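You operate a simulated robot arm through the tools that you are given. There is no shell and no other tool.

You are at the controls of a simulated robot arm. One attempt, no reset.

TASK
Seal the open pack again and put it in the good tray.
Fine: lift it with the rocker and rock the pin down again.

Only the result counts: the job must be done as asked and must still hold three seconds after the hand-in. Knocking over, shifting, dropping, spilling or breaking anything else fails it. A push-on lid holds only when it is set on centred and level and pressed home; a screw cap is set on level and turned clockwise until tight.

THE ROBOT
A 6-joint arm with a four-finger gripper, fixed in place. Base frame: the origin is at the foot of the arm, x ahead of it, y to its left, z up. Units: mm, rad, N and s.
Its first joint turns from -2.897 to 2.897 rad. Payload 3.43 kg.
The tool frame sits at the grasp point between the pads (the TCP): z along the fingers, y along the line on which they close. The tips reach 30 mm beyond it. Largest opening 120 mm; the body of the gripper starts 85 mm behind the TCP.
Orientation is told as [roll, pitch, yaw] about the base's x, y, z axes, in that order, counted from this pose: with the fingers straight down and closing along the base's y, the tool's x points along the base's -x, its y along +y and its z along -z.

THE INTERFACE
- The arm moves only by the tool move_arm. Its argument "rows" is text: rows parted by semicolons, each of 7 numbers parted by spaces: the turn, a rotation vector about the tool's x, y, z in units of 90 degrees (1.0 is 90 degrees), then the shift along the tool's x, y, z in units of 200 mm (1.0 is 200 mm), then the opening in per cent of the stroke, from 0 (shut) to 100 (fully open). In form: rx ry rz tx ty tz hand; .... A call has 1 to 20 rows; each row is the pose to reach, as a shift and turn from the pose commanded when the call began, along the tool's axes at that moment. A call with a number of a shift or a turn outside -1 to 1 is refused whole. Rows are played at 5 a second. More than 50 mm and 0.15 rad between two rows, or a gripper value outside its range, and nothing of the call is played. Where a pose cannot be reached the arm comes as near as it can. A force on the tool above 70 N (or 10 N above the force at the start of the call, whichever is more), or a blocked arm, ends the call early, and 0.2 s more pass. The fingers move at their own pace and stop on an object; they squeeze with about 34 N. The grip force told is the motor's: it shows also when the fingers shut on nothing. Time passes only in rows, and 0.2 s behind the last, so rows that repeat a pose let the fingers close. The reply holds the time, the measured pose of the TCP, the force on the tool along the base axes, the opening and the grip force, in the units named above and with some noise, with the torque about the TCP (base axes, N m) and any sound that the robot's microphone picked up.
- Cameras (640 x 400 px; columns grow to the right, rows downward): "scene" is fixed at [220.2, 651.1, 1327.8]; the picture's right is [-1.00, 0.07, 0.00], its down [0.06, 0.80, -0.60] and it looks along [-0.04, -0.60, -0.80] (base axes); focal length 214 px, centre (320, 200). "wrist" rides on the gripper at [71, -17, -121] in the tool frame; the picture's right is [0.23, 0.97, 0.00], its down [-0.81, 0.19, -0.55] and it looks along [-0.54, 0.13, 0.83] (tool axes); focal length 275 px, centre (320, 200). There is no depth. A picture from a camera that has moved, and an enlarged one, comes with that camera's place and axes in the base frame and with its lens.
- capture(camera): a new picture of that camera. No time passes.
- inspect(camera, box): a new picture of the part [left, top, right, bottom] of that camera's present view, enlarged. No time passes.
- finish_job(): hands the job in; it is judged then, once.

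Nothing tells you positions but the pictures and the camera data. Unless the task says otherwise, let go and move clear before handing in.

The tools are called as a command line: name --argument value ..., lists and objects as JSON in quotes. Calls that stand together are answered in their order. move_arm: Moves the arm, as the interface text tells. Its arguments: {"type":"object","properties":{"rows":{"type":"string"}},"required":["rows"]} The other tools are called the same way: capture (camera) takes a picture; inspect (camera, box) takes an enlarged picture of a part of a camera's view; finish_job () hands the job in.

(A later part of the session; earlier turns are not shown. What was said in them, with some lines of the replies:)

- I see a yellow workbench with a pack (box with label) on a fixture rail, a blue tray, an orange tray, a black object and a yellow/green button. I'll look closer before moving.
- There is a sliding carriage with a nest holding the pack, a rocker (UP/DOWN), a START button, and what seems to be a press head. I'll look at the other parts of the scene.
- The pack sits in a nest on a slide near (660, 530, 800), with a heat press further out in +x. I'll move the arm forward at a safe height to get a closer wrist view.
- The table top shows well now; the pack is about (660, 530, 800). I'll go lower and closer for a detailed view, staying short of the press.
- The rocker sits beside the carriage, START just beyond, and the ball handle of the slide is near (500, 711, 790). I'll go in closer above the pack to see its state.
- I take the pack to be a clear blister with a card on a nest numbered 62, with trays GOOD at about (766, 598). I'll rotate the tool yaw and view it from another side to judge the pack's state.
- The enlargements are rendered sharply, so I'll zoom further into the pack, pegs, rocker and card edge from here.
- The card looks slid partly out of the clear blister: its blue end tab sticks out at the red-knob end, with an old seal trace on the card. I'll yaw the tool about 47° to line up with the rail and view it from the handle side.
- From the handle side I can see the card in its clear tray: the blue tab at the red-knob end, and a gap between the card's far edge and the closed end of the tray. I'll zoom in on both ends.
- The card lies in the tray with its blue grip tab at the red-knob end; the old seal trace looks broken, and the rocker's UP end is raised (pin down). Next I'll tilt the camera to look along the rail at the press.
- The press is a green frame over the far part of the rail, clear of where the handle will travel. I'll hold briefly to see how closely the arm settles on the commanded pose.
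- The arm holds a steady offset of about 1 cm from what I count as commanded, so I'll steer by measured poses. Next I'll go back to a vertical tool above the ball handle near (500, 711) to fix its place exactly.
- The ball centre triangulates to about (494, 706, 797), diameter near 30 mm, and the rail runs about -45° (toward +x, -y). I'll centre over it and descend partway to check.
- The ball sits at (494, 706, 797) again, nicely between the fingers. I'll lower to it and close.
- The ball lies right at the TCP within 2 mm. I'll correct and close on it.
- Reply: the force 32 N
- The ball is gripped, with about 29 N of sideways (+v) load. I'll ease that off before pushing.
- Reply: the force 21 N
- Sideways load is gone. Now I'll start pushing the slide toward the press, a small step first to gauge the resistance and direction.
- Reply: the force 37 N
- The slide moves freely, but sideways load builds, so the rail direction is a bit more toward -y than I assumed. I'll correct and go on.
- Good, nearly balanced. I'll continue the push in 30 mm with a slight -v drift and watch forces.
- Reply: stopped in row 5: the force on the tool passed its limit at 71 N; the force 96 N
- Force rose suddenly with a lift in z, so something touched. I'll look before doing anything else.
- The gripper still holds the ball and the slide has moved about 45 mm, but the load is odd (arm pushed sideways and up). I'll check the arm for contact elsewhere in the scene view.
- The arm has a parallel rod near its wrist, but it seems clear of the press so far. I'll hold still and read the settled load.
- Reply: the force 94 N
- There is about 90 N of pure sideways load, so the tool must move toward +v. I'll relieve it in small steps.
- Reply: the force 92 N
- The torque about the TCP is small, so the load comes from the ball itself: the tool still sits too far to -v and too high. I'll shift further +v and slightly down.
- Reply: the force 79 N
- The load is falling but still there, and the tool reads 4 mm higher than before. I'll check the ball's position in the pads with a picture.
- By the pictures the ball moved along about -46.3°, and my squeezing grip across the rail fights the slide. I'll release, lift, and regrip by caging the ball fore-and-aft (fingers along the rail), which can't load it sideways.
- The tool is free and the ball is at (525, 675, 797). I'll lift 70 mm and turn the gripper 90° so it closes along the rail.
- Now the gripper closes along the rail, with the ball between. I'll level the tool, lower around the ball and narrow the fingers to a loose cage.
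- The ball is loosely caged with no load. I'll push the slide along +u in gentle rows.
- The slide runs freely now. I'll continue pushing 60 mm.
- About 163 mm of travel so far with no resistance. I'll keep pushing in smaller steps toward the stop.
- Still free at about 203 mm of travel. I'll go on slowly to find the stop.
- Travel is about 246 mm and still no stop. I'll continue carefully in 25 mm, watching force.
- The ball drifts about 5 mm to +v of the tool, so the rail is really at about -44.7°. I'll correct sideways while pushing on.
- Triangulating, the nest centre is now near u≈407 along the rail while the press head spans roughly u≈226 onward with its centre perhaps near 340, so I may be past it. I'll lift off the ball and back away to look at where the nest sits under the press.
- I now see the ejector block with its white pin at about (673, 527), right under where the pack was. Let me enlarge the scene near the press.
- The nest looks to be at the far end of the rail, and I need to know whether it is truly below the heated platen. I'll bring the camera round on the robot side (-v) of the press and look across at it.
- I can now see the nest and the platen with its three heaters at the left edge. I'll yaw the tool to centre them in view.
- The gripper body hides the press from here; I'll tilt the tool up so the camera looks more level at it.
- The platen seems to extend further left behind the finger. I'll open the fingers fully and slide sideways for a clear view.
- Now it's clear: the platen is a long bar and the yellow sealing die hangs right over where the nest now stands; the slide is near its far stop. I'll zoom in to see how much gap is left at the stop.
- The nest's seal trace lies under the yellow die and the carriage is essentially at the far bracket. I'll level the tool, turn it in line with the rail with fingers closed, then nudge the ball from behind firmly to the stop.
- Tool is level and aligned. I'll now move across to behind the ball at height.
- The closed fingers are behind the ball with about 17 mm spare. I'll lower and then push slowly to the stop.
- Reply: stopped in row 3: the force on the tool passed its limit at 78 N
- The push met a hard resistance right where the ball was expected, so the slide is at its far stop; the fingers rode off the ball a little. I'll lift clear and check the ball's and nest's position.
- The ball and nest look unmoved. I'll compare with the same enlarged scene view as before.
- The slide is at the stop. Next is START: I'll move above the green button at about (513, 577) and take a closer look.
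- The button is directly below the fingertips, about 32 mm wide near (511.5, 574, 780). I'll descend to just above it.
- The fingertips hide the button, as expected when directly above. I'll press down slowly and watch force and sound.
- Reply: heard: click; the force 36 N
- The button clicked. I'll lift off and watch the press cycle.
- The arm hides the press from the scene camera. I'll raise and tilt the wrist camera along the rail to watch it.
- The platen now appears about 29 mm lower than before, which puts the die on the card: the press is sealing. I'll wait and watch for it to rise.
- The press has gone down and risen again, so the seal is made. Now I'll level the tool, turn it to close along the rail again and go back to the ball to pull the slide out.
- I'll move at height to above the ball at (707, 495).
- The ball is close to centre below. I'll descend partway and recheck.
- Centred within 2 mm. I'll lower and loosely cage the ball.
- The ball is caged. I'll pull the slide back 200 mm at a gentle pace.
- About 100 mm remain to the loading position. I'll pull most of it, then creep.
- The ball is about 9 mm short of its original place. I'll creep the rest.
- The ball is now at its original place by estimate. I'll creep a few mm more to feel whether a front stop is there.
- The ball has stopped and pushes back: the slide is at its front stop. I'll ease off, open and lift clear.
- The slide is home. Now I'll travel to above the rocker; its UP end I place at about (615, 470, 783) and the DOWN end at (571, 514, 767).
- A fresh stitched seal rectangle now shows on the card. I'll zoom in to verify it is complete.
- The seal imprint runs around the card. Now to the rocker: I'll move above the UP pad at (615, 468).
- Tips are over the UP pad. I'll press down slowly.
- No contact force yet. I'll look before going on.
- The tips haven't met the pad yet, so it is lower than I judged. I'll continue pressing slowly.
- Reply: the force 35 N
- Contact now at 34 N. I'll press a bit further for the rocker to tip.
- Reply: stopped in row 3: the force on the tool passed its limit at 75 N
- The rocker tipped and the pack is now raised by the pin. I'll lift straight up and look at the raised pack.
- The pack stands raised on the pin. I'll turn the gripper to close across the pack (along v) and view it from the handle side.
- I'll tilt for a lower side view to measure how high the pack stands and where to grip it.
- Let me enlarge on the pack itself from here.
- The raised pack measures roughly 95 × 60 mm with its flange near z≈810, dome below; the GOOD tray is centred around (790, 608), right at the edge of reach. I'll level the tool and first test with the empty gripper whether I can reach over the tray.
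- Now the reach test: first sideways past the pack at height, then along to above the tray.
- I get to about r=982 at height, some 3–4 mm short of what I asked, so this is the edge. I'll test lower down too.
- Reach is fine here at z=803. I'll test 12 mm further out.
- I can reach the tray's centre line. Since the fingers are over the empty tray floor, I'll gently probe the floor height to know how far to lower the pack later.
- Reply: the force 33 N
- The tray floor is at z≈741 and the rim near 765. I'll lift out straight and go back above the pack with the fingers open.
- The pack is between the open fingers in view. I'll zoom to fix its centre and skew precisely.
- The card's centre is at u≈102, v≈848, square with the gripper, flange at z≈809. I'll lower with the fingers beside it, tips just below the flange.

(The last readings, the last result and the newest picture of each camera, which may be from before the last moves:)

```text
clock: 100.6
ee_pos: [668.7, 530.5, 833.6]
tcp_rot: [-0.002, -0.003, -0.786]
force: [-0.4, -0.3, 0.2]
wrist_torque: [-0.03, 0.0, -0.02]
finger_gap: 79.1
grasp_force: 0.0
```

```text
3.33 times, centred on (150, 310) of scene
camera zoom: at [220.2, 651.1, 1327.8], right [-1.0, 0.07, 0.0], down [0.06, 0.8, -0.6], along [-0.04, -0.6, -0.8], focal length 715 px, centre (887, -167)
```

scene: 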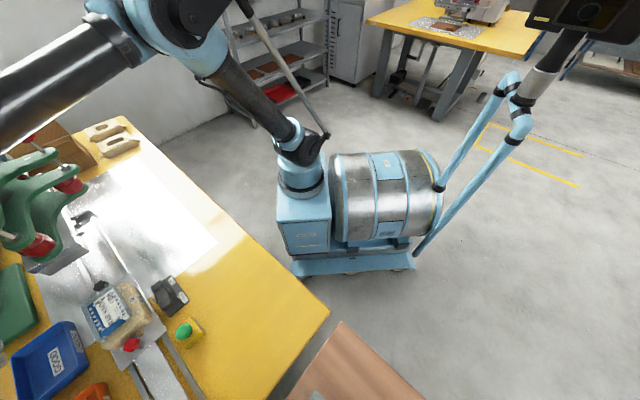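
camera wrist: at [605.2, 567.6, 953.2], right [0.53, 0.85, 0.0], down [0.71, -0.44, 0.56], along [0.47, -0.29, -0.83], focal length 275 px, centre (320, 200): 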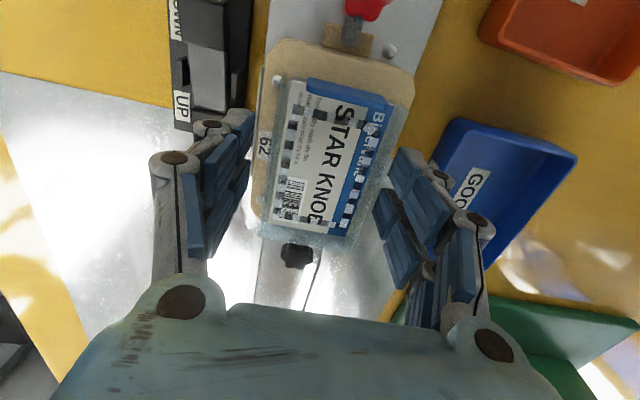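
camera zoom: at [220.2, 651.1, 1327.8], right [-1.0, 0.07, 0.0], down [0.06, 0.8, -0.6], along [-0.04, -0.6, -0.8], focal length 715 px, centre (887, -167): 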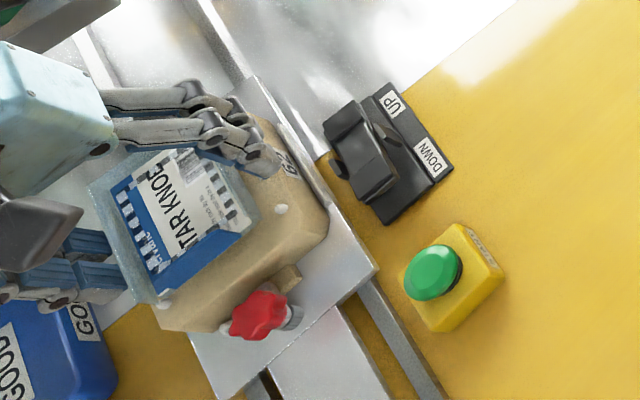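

Both fingers straddle the flange. I'll go 2 mm lower and close.

move_arm --rows "0 0 0 0 0.003 0.012 66; 0 0 0 0 0.003 0.012 55; 0 0 0 0 0.003 0.012 40; 0 0 0 0 0.003 0.012 0; 0 0 0 0 0.003 0.012 0; 0 0 0 0 0.003 0.012 0"

capture --camera "wrist"

inspect --camera "scene" --box '[70, 250, 230, 370]'

```text
clock: 102.0
ee_pos: [669.4, 530.2, 831.3]
tcp_rot: [0.0, -0.004, -0.787]
force: [0.4, -0.2, -0.5]
wrist_torque: [-0.01, -0.01, -0.02]
finger_gap: 60.9
grasp_force: 34.2
```

```text
taken
camera wrist: at [605.4, 567.4, 951.2], right [0.53, 0.85, 0.0], down [0.71, -0.44, 0.56], along [0.47, -0.29, -0.83], focal length 275 px, centre (320, 200)
```

wrist: 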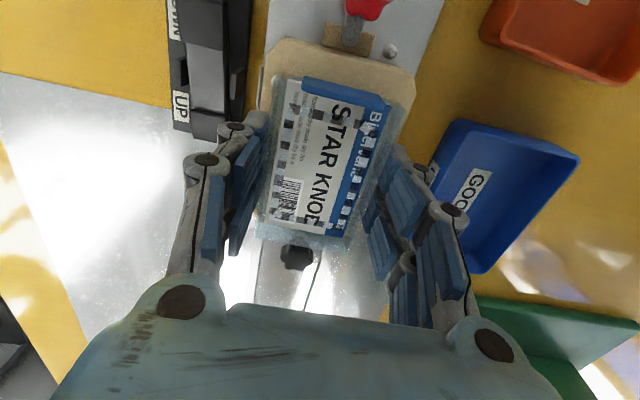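

```text
3.33 times, centred on (150, 310) of scene
camera zoom: at [220.2, 651.1, 1327.8], right [-1.0, 0.07, 0.0], down [0.06, 0.8, -0.6], along [-0.04, -0.6, -0.8], focal length 715 px, centre (887, -167)
```

zoom: 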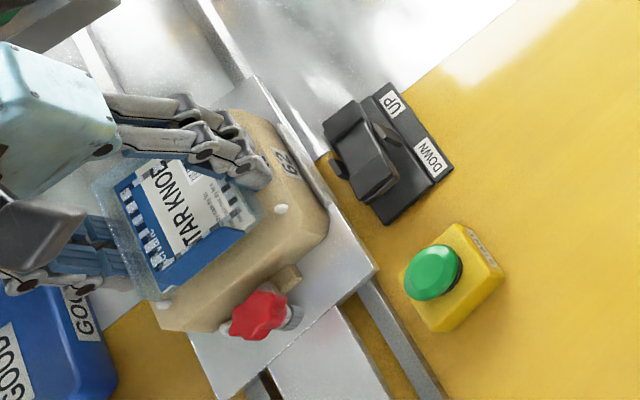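

The pack is gripped (gap 61 mm). I'll lift gently and check that it comes along level.

move_arm --rows "0 0 0 0 0 -0.03 0; 0 0 0 0 0 -0.06 0; 0 0 0 0 0 -0.1 0; 0 0 0 0 0 -0.15 0; 0 0 0 0 0 -0.2 0; 0 0 0 0 0 -0.2 0"

capture --camera "wrist"

inspect --camera "scene" --box '[50, 230, 230, 370]'

```text
clock: 103.4
ee_pos: [671.7, 528.9, 870.9]
tcp_rot: [-0.001, -0.003, -0.784]
force: [-0.1, 0.8, -1.0]
wrist_torque: [0.0, 0.02, -0.01]
finger_gap: 61.1
grasp_force: 34.2
```

```text
taken
camera wrist: at [605.9, 566.2, 989.9], right [0.53, 0.85, 0.0], down [0.71, -0.44, 0.56], along [0.47, -0.29, -0.83], focal length 275 px, centre (320, 200)
```

wrist: 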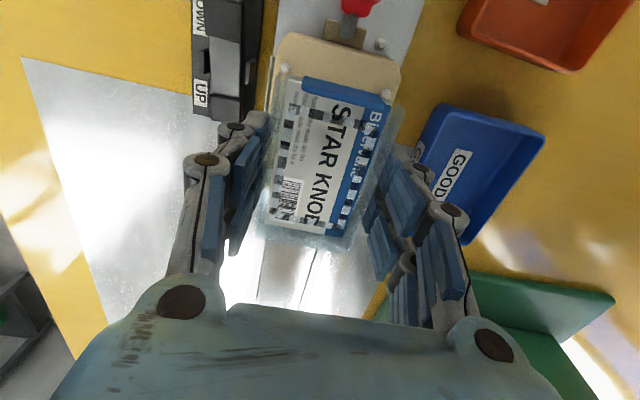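

```text
2.86 times, centred on (140, 300) of scene
camera zoom: at [220.2, 651.1, 1327.8], right [-1.0, 0.07, 0.0], down [0.06, 0.8, -0.6], along [-0.04, -0.6, -0.8], focal length 613 px, centre (834, -86)
```

zoom: 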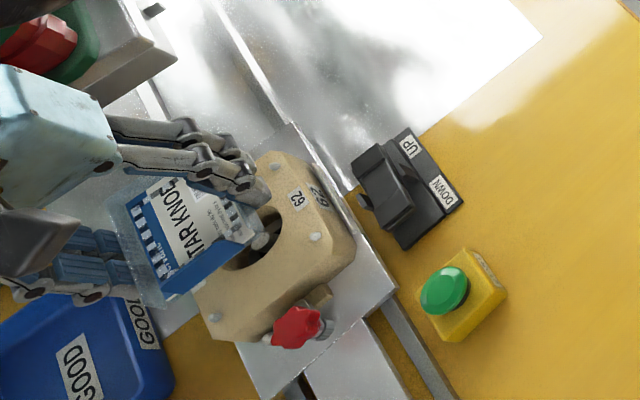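

The pack is held level and clear of the nest. I'll carry it over to above the GOOD tray centre.

move_arm --rows "0 0 0 0 0.02 -0.05 0; 0 0 0 -0.02 0.15 -0.08 0; 0 0 0 -0.05 0.29 -0.08 0; 0 0 0 -0.08 0.43 -0.08 0; 0 0 0 -0.11 0.57 -0.08 0; 0 0 0 -0.136 0.688 -0.08 0; 0 0 0 -0.136 0.688 -0.08 0; 0 0 0 -0.136 0.688 -0.08 0"

capture --camera "wrist"

capture --camera "scene"

```text
clock: 105.2
ee_pos: [786.5, 608.7, 886.6]
tcp_rot: [-0.002, -0.005, -0.786]
force: [0.5, 1.0, -1.0]
wrist_torque: [-0.01, 0.01, -0.02]
finger_gap: 61.3
grasp_force: 34.0
```

```text
taken
camera wrist: at [722.7, 645.5, 1005.9], right [0.53, 0.85, 0.0], down [0.71, -0.44, 0.56], along [0.47, -0.29, -0.83], focal length 275 px, centre (320, 200)
```

wrist: 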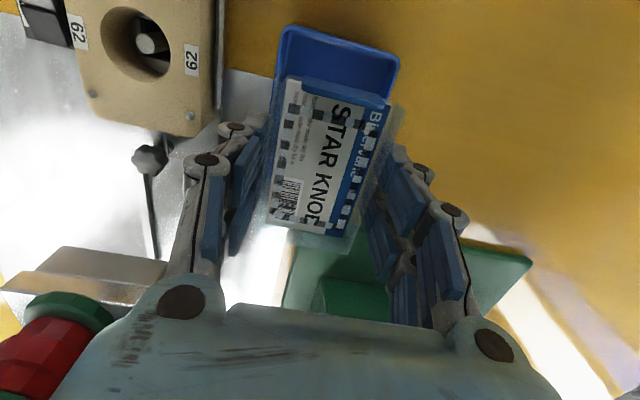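

```text
taken
```

scene: 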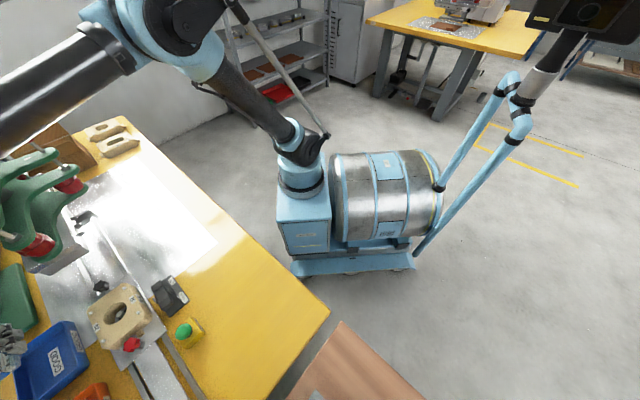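

The pack is over the tray, lined up. I'll lower to just above the rim level.

move_arm --rows "0 0 0 -0.005 0.007 0.08 0; 0 0 0 -0.01 0.007 0.16 0; 0 0 0 -0.01 0.007 0.24 0; 0 0 0 -0.01 0.007 0.32 0; 0 0 0 -0.01 0.007 0.38 0; 0 0 0 -0.01 0.007 0.41 0; 0 0 0 -0.01 0.007 0.41 0"

capture --camera "wrist"

inspect --camera "scene" --box '[0, 280, 130, 400]'

```text
clock: 106.8
ee_pos: [788.7, 605.3, 803.2]
tcp_rot: [-0.001, -0.003, -0.787]
force: [0.2, 0.1, -0.7]
wrist_torque: [-0.01, 0.04, 0.0]
finger_gap: 60.9
grasp_force: 34.1
```

```text
taken
camera wrist: at [725.0, 644.2, 924.1], right [0.53, 0.85, 0.0], down [0.71, -0.44, 0.56], along [0.47, -0.29, -0.83], focal length 275 px, centre (320, 200)
```

wrist: 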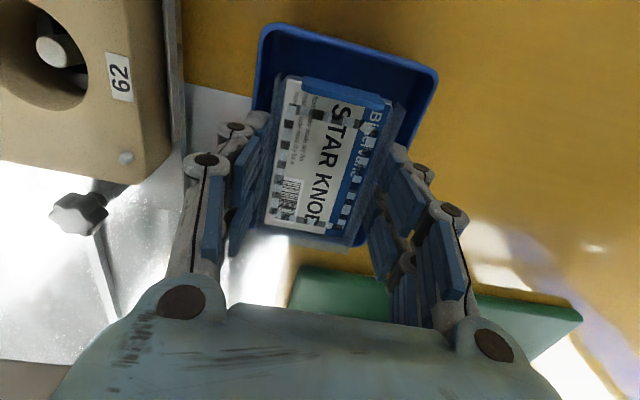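

```text
3.33 times, centred on (65, 340) of scene
camera zoom: at [220.2, 651.1, 1327.8], right [-1.0, 0.07, 0.0], down [0.06, 0.8, -0.6], along [-0.04, -0.6, -0.8], focal length 715 px, centre (1170, -267)
```

zoom: 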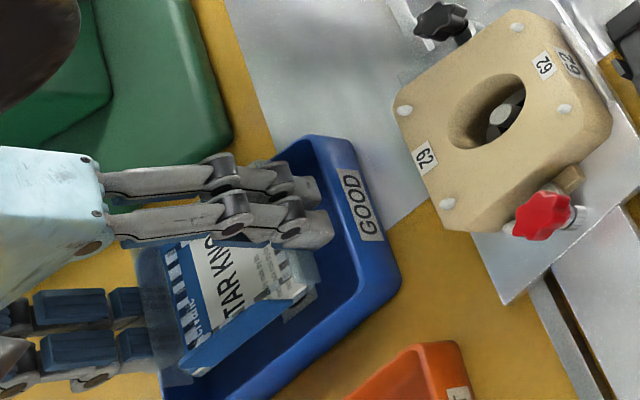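

It lines up with about 2–3 mm correction needed toward +v. I'll centre and lower a little more, watching for contact.

move_arm --rows "0 0 0 0.003 0.006 0.01 0; 0 0 0 0.006 0.013 0.02 0; 0 0 0 0.006 0.013 0.03 0; 0 0 0 0.006 0.013 0.04 0; 0 0 0 0.006 0.013 0.04 0"

inspect --camera "wrist" --box '[220, 10, 460, 270]'

```text
clock: 108.0
ee_pos: [788.0, 608.8, 796.7]
tcp_rot: [0.001, -0.004, -0.784]
force: [1.0, 3.6, 18.5]
wrist_torque: [-0.04, 0.01, 0.01]
finger_gap: 60.7
grasp_force: 33.8
```

```text
1.54 times, centred on (340, 140) of wrist
camera zoom: at [725.3, 646.6, 917.1], right [0.53, 0.85, 0.0], down [0.71, -0.44, 0.56], along [0.47, -0.29, -0.83], focal length 424 px, centre (289, 292)
```

zoom: 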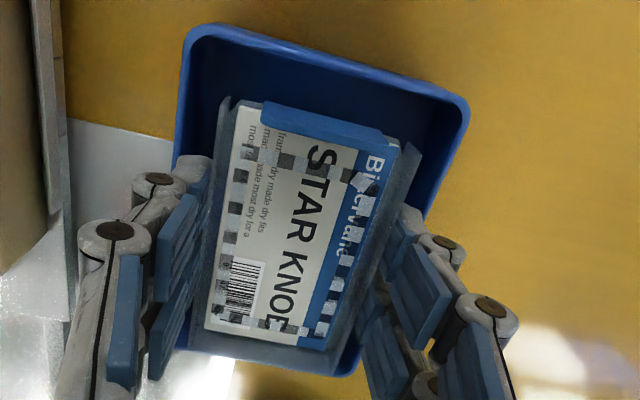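

The dome has touched the tray floor (18 N up) with the tips right at rim level. I'll ease up 1 mm, open just enough to release, then lift straight up.

move_arm --rows "0 0 0 0 0 -0.005 0; 0 0 0 0 0 -0.005 52; 0 0 0 0 0 -0.005 56; 0 0 0 0 0 -0.005 56; 0 0 0 0 0 -0.005 56"

inspect --camera "wrist" --box '[220, 10, 460, 270]'

```text
clock: 109.2
ee_pos: [790.2, 610.1, 798.8]
tcp_rot: [0.001, -0.002, -0.785]
force: [0.5, 0.0, -0.6]
wrist_torque: [-0.01, 0.0, 0.0]
finger_gap: 67.3
grasp_force: 0.1
```

```text
1.54 times, centred on (340, 140) of wrist
camera zoom: at [725.4, 646.9, 917.9], right [0.53, 0.85, 0.0], down [0.71, -0.44, 0.56], along [0.47, -0.29, -0.83], focal length 424 px, centre (289, 292)
```

zoom: 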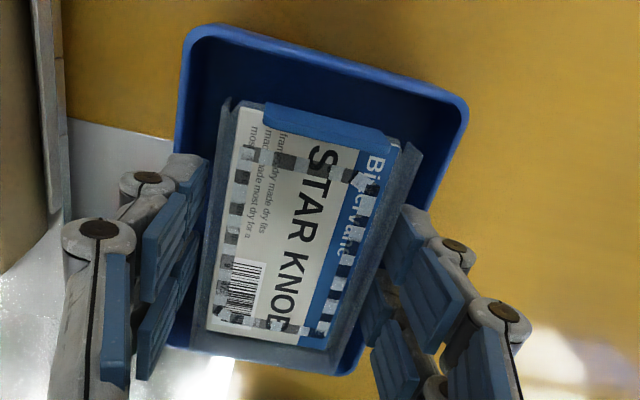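

The pack rests in the tray, free of the fingers. I'll lift straight up slowly.

move_arm --rows "0 0 0 0 0 -0.04 56; 0 0 0 0 0 -0.08 56; 0 0 0 0 0 -0.16 56; 0 0 0 0 0 -0.28 56; 0 0 0 0 0 -0.42 56; 0 0 0 0 0 -0.5 56; 0 0 0 0 0 -0.5 56"

capture --camera "wrist"

inspect --camera "scene" --box '[0, 260, 200, 400]'

```text
clock: 110.8
ee_pos: [791.2, 610.0, 896.7]
tcp_rot: [-0.001, -0.004, -0.785]
force: [0.1, -0.2, 0.5]
wrist_torque: [0.02, 0.01, 0.01]
finger_gap: 67.1
grasp_force: 0.1
```

```text
taken
camera wrist: at [726.7, 647.4, 1017.7], right [0.53, 0.85, 0.0], down [0.71, -0.44, 0.56], along [0.47, -0.29, -0.83], focal length 275 px, centre (320, 200)
```

wrist: 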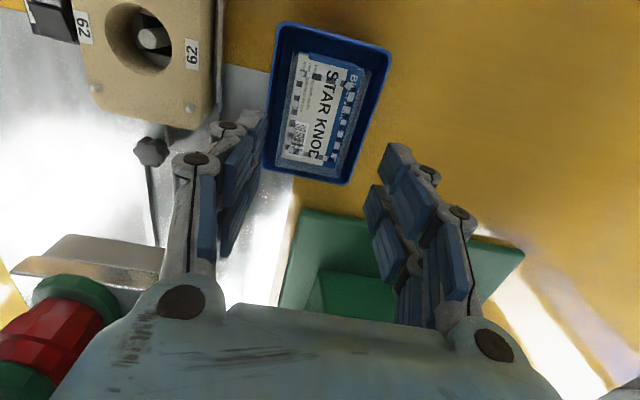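

```text
2.86 times, centred on (100, 330) of scene
camera zoom: at [220.2, 651.1, 1327.8], right [-1.0, 0.07, 0.0], down [0.06, 0.8, -0.6], along [-0.04, -0.6, -0.8], focal length 613 px, centre (949, -171)
```

zoom: 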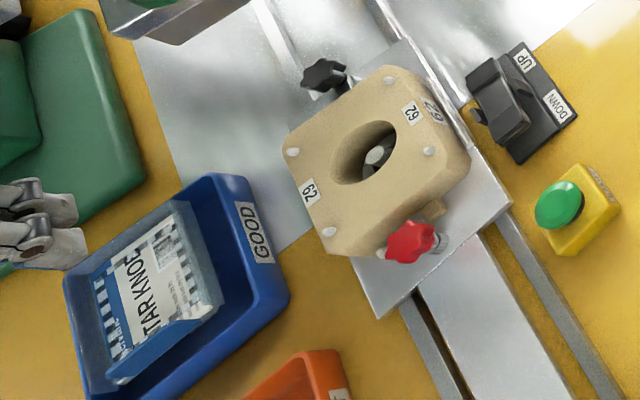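

The pack lies in the GOOD tray, sealed and square. Now the pin: I'll go back to the rocker and press its DOWN pad at about (570, 514).

move_arm --rows "0 0 0 0 -0.2 0 30; 0 0 0 0.1 -0.4 0 0; 0 0 0 0.2 -0.6 0 0; 0 0 0 0.32 -0.8 0 0; 0 0 0 0.443 -0.99 0 0; 0 0 0 0.443 -0.99 0 0"

capture --camera "wrist"

inspect --camera "wrist" --box '[200, 40, 360, 170]'

```text
clock: 112.2
ee_pos: [590.6, 533.6, 896.1]
tcp_rot: [0.002, -0.005, -0.786]
force: [-1.0, -0.3, -0.5]
wrist_torque: [-0.03, 0.0, -0.03]
finger_gap: 0.2
grasp_force: 33.2
```

```text
taken
camera wrist: at [526.1, 570.6, 1015.2], right [0.53, 0.85, 0.0], down [0.71, -0.44, 0.56], along [0.47, -0.29, -0.83], focal length 275 px, centre (320, 200)
```

wrist: 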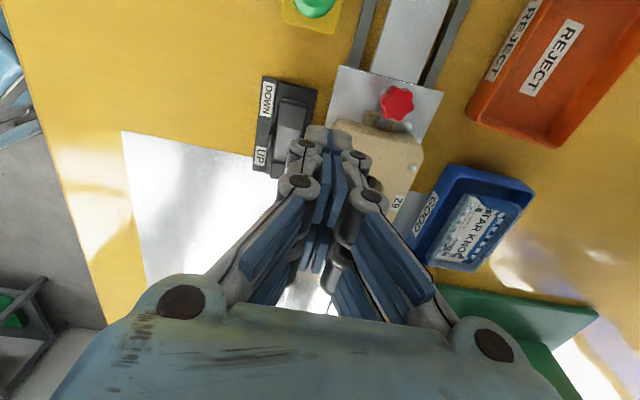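

```text
3.08 times, centred on (280, 105) of wrist
camera zoom: at [526.1, 570.6, 1015.2], right [0.53, 0.85, 0.0], down [0.71, -0.44, 0.56], along [0.47, -0.29, -0.83], focal length 847 px, centre (443, 492)
```

zoom: 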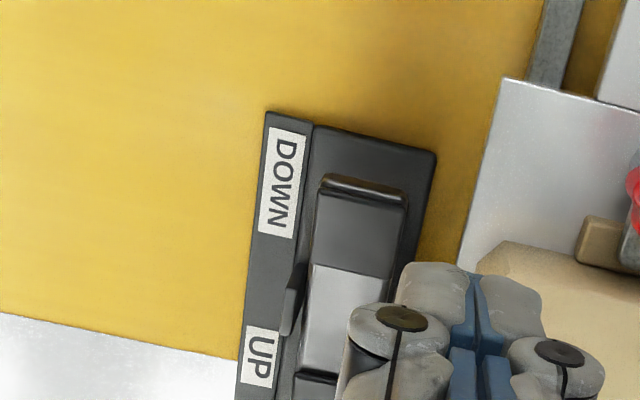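

The DOWN pad is raised at about (573, 514). I'll move over it and descend to just above.

move_arm --rows "0 0 0 -0.005 -0.07 0 0; 0 0 0 -0.005 -0.133 0.05 0; 0 0 0 -0.005 -0.133 0.2 0; 0 0 0 -0.005 -0.133 0.35 0; 0 0 0 -0.005 -0.133 0.46 0; 0 0 0 -0.005 -0.133 0.46 0"

capture --camera "wrist"

```text
clock: 113.6
ee_pos: [570.5, 511.4, 805.8]
tcp_rot: [-0.001, -0.002, -0.786]
force: [-0.4, -1.2, 1.6]
wrist_torque: [0.0, 0.03, 0.04]
finger_gap: 6.0
grasp_force: 33.0
```

```text
taken
camera wrist: at [507.2, 549.6, 925.1], right [0.53, 0.85, 0.0], down [0.71, -0.44, 0.56], along [0.47, -0.29, -0.83], focal length 275 px, centre (320, 200)
```

wrist: 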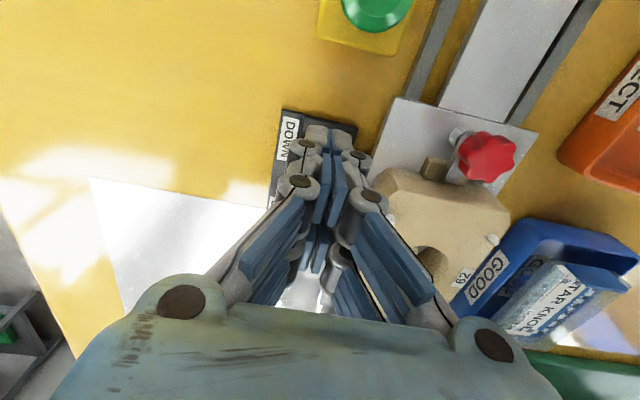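

The fingertips have just touched the pad. I'll press on slowly.

move_arm --rows "0 0 0 0 0 0.01 0; 0 0 0 0 0 0.02 0; 0 0 0 0 0 0.03 0; 0 0 0 0 0 0.03 0"

```text
clock: 114.6
ee_pos: [569.1, 513.3, 798.7]
tcp_rot: [0.001, -0.003, -0.785]
force: [-0.5, 0.3, -0.2]
wrist_torque: [0.02, -0.03, -0.04]
finger_gap: 0.0
grasp_force: 33.4
```

inspect --camera "scene" --box '[80, 240, 240, 360]'

inspect --camera "wrist" --box '[240, 80, 400, 220]'

```text
3.33 times, centred on (160, 300) of scene
camera zoom: at [220.2, 651.1, 1327.8], right [-1.0, 0.07, 0.0], down [0.06, 0.8, -0.6], along [-0.04, -0.6, -0.8], focal length 715 px, centre (853, -133)
```

zoom: 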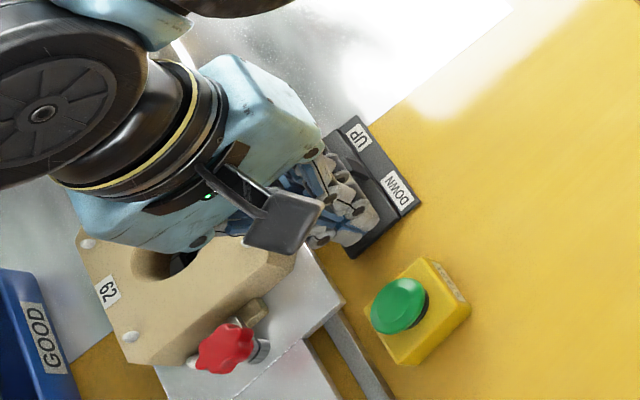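

```text
2.86 times, centred on (320, 150) of wrist
camera zoom: at [506.2, 550.1, 918.6], right [0.53, 0.85, 0.0], down [0.71, -0.44, 0.56], along [0.47, -0.29, -0.83], focal length 786 px, centre (320, 343)
```

zoom: 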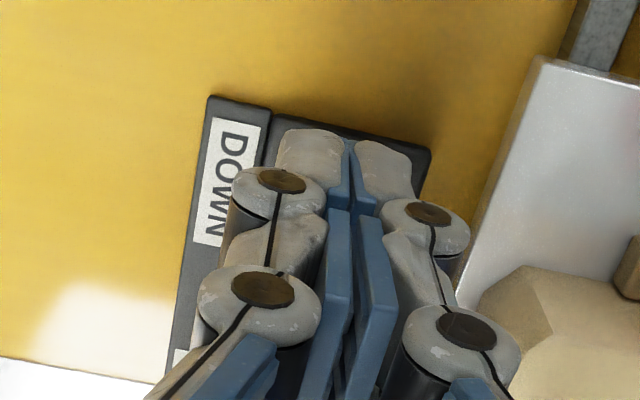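

No force yet; I'll keep pressing slowly as I did for the UP side.

move_arm --rows "0 0 0 0 0 0.01 0; 0 0 0 0 0 0.02 0; 0 0 0 0 0 0.03 0; 0 0 0 0 0 0.03 0"

```text
clock: 115.6
ee_pos: [568.7, 512.1, 794.5]
tcp_rot: [0.003, -0.004, -0.785]
force: [11.4, 6.5, 46.6]
wrist_torque: [-0.61, -1.08, 0.29]
finger_gap: 5.9
grasp_force: 33.1
```

There's firm contact (47 N). I'll lift off and check whether the rocker has tipped and the pin is down.

move_arm --rows "0 0 0 0 0 -0.05 0; 0 0 0 0 0 -0.2 0; 0 0 0 0.1 0 -0.4 0; 0 0 0 0.3 0 -0.5 0; 0 0 0 0.3 0 -0.5 0"

capture --camera "wrist"

inspect --camera "wrist" --box '[200, 100, 400, 260]'

inspect --camera "scene" --box '[80, 250, 220, 360]'

```text
clock: 116.8
ee_pos: [526.8, 555.9, 893.8]
tcp_rot: [0.0, -0.004, -0.785]
force: [0.4, 1.1, 0.8]
wrist_torque: [-0.03, 0.02, 0.01]
finger_gap: 0.0
grasp_force: 33.1
```

```text
taken
camera wrist: at [463.7, 593.3, 1013.1], right [0.53, 0.85, 0.0], down [0.71, -0.44, 0.56], along [0.47, -0.29, -0.83], focal length 275 px, centre (320, 200)
```

wrist: 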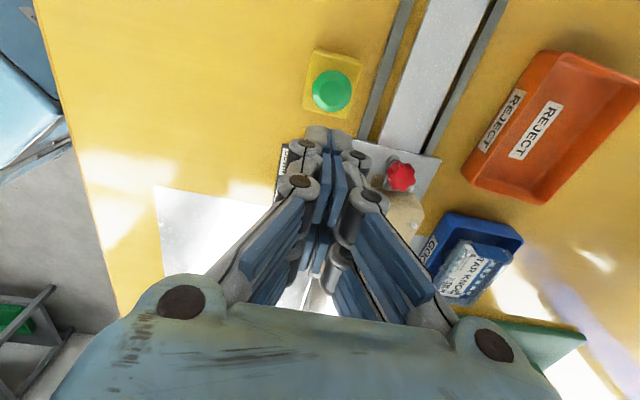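

```text
2.50 times, centred on (300, 180) of wrist
camera zoom: at [463.7, 593.3, 1013.1], right [0.53, 0.85, 0.0], down [0.71, -0.44, 0.56], along [0.47, -0.29, -0.83], focal length 688 px, centre (370, 250)
```

zoom: 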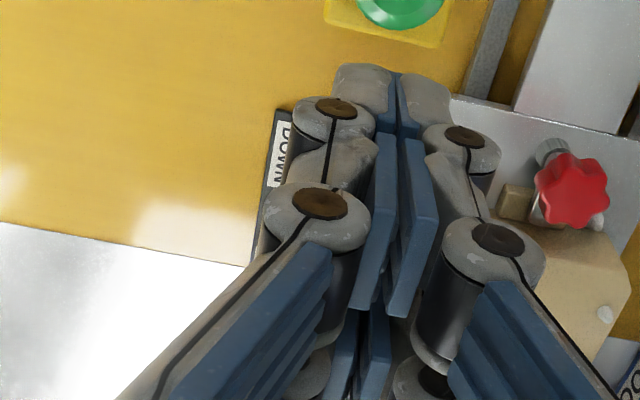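

```text
3.64 times, centred on (150, 305) of scene
camera zoom: at [220.2, 651.1, 1327.8], right [-1.0, 0.07, 0.0], down [0.06, 0.8, -0.6], along [-0.04, -0.6, -0.8], focal length 780 px, centre (938, -182)
```

zoom: 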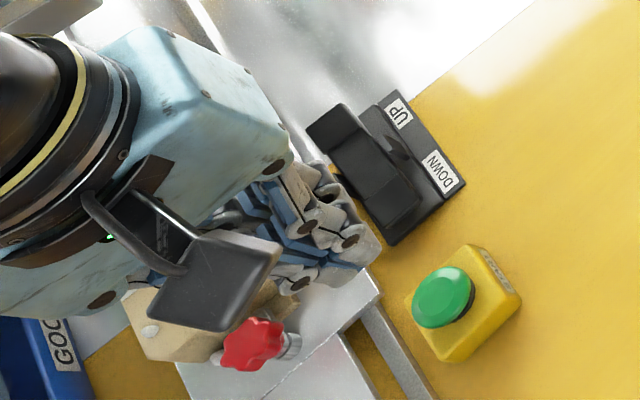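

The rocker looks tipped back to DOWN. I'll move to a clear vantage above the nest to confirm that the pin is down and the pack is well in the tray.

move_arm --rows "0 0 0 0 0.1 -0.1 50; 0 0 0 -0.1 0.2 -0.19 100; 0 0 0 -0.2 0.3 -0.19 100; 0 0 0 -0.28 0.378 -0.19 100; 0 0 0 -0.28 0.378 -0.19 100"

capture --camera "wrist"

inspect --camera "wrist" --box '[200, 60, 400, 230]'

inspect --camera "wrist" --box '[340, 120, 500, 260]'

```text
clock: 118.0
ee_pos: [622.6, 569.3, 932.9]
tcp_rot: [0.001, -0.003, -0.785]
force: [-0.7, -0.2, 0.1]
wrist_torque: [-0.01, 0.0, -0.05]
finger_gap: 120.1
grasp_force: 0.0
```

```text
taken
camera wrist: at [558.8, 607.0, 1052.4], right [0.53, 0.85, 0.0], down [0.71, -0.44, 0.56], along [0.47, -0.29, -0.83], focal length 275 px, centre (320, 200)
```

wrist: 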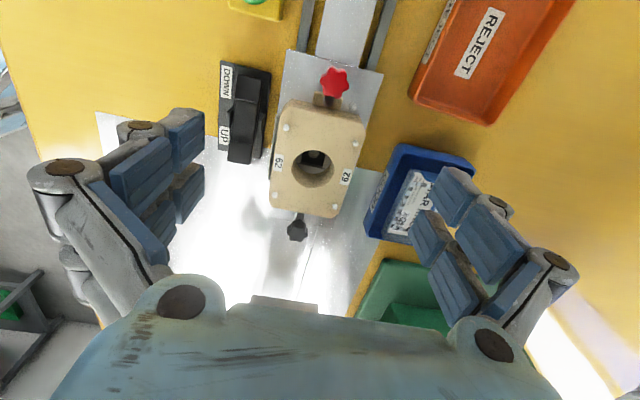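

```text
2.35 times, centred on (300, 145) of wrist
camera zoom: at [558.8, 607.0, 1052.4], right [0.53, 0.85, 0.0], down [0.71, -0.44, 0.56], along [0.47, -0.29, -0.83], focal length 648 px, centre (367, 329)
```

zoom: 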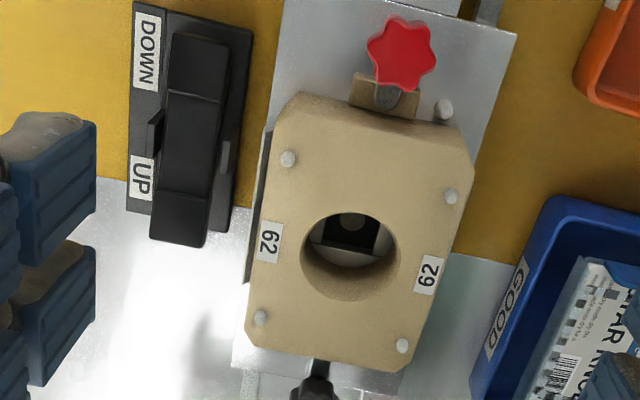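

```text
2.86 times, centred on (420, 190) of wrist
camera zoom: at [558.8, 607.0, 1052.4], right [0.53, 0.85, 0.0], down [0.71, -0.44, 0.56], along [0.47, -0.29, -0.83], focal length 786 px, centre (34, 229)
```

zoom: 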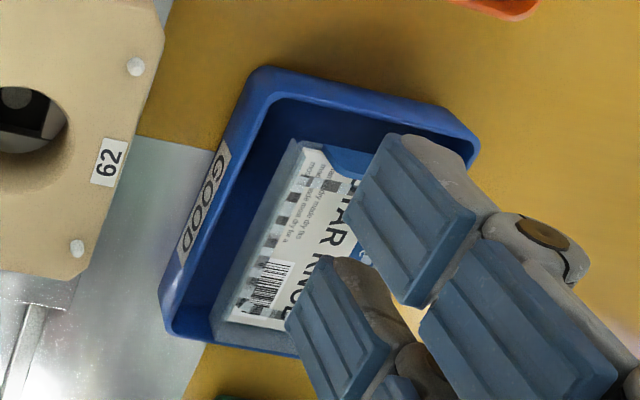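

The pin is down deep in the nest, the rocker shows DOWN, and the pack sits in the GOOD tray. I'll back the arm up and away for a last look.

move_arm --rows "0 0 0 0.1 -0.1 -0.2 100; 0 0 0 0.2 -0.25 -0.4 100; 0 0 0 0.3 -0.45 -0.5 100; 0 0 0 0.4 -0.65 -0.5 100; 0 0 0 0.5 -0.85 -0.5 100; 0 0 0 0.5 -0.85 -0.5 100"

capture --camera "scene"

inspect --camera "scene" --box '[0, 250, 220, 400]'

capture --camera "wrist"

```text
refused: row 2 steps farther than a row can; nothing moved
```

```text
taken
```

scene: 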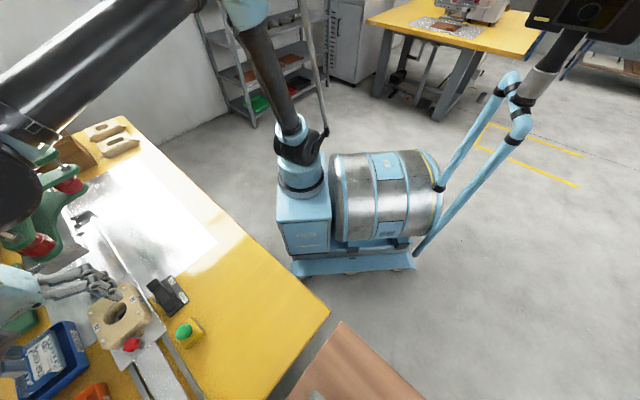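

```text
2.67 times, centred on (110, 325) of scene
camera zoom: at [220.2, 651.1, 1327.8], right [-1.0, 0.07, 0.0], down [0.06, 0.8, -0.6], along [-0.04, -0.6, -0.8], focal length 572 px, centre (880, -133)
```

zoom: 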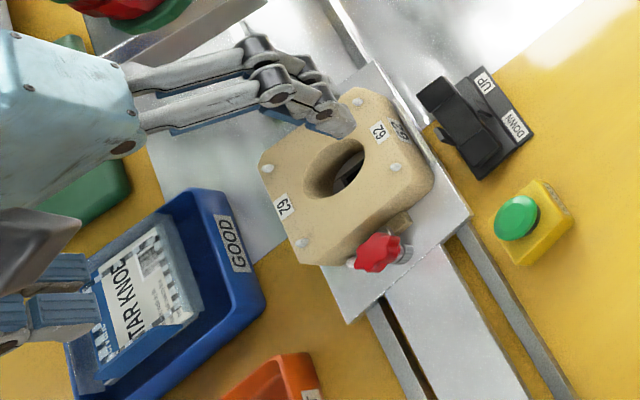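

```text
taken
camera wrist: at [558.8, 607.0, 1052.4], right [0.53, 0.85, 0.0], down [0.71, -0.44, 0.56], along [0.47, -0.29, -0.83], focal length 275 px, centre (320, 200)
```

wrist: 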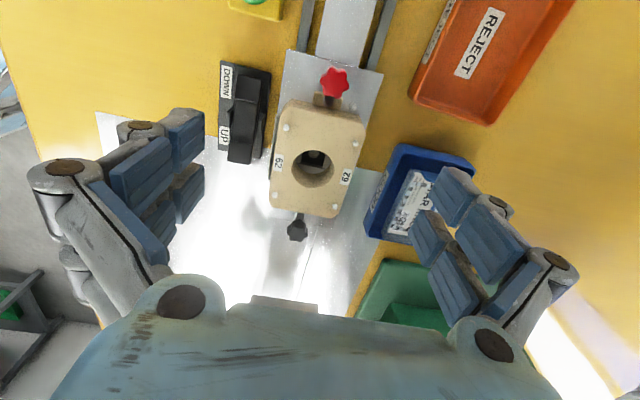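

That move was refused for a too-long step, so nothing moved. I'll repeat it in smaller steps, up and back toward the robot.

move_arm --rows "0 0 0 0.05 -0.05 -0.15 100; 0 0 0 0.1 -0.15 -0.3 100; 0 0 0 0.15 -0.3 -0.4 100; 0 0 0 0.2 -0.45 -0.5 100; 0 0 0 0.25 -0.65 -0.5 100; 0 0 0 0.3 -0.85 -0.5 100; 0 0 0 0.3 -0.85 -0.5 100"

capture --camera "scene"

inspect --camera "scene" --box '[0, 250, 220, 400]'

capture --camera "wrist"

```text
clock: 119.6
ee_pos: [456.9, 490.6, 1032.4]
tcp_rot: [0.002, -0.002, -0.786]
force: [0.4, -0.2, 0.0]
wrist_torque: [-0.04, 0.01, 0.0]
finger_gap: 119.9
grasp_force: 0.0
```

```text
taken
```

scene: 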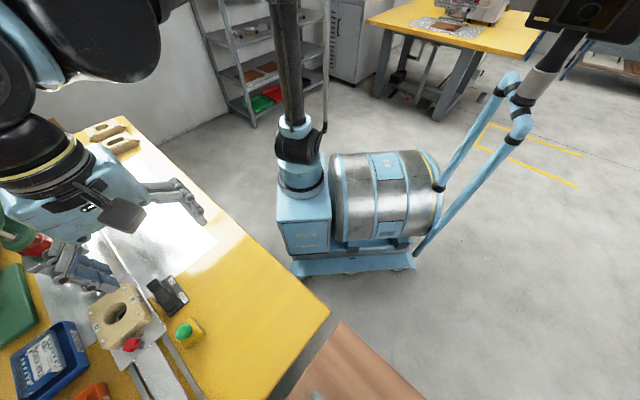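

```text
2.67 times, centred on (110, 325) of scene
camera zoom: at [220.2, 651.1, 1327.8], right [-1.0, 0.07, 0.0], down [0.06, 0.8, -0.6], along [-0.04, -0.6, -0.8], focal length 572 px, centre (880, -133)
```

zoom: 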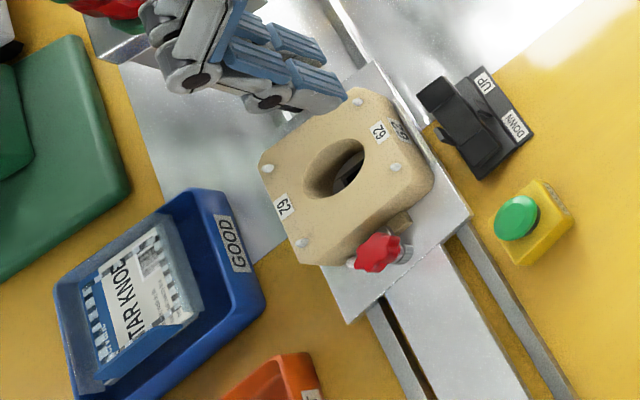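

```text
taken
camera wrist: at [393.1, 528.0, 1152.7], right [0.53, 0.85, 0.0], down [0.71, -0.44, 0.56], along [0.47, -0.29, -0.83], focal length 275 px, centre (320, 200)
```

wrist: 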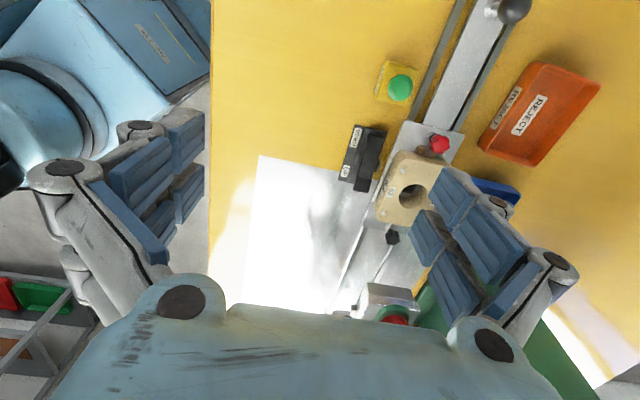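

The sealed pack lies flat in the GOOD tray with its seal imprint all round. The slide is home, the rocker shows DOWN with the pin down, and the arm is clear, so I'm handing in.

finish_job

```text
The job is handed in.
```

The open pack is sealed again and lying flat in the GOOD tray. The pin is rocked back down, and I handed the job in with the arm clear. I don't have the judge's result.

- **Sealing:** I pushed the slide to its far stop under the press and pressed START. The press went down and came back up. The new seal mark runs around all four sides of the card.
- **Lifting out:** With the slide back at its front stop, I pressed the rocker's UP side to raise the pack. I gripped it by its long edges, lowered it into the tray until it touched the floor, then let go.
- **Pin:** I pressed the rocker's DOWN side. Looking into the empty nest afterwards, the pin was down.

The force limit stopped the arm three times: twice against the slide's ball handle and once on the rocker. I saw nothing moved or damaged in the last pictures. I also touched the empty GOOD tray's floor once with the fingers to measure its height, and the tray did not move.
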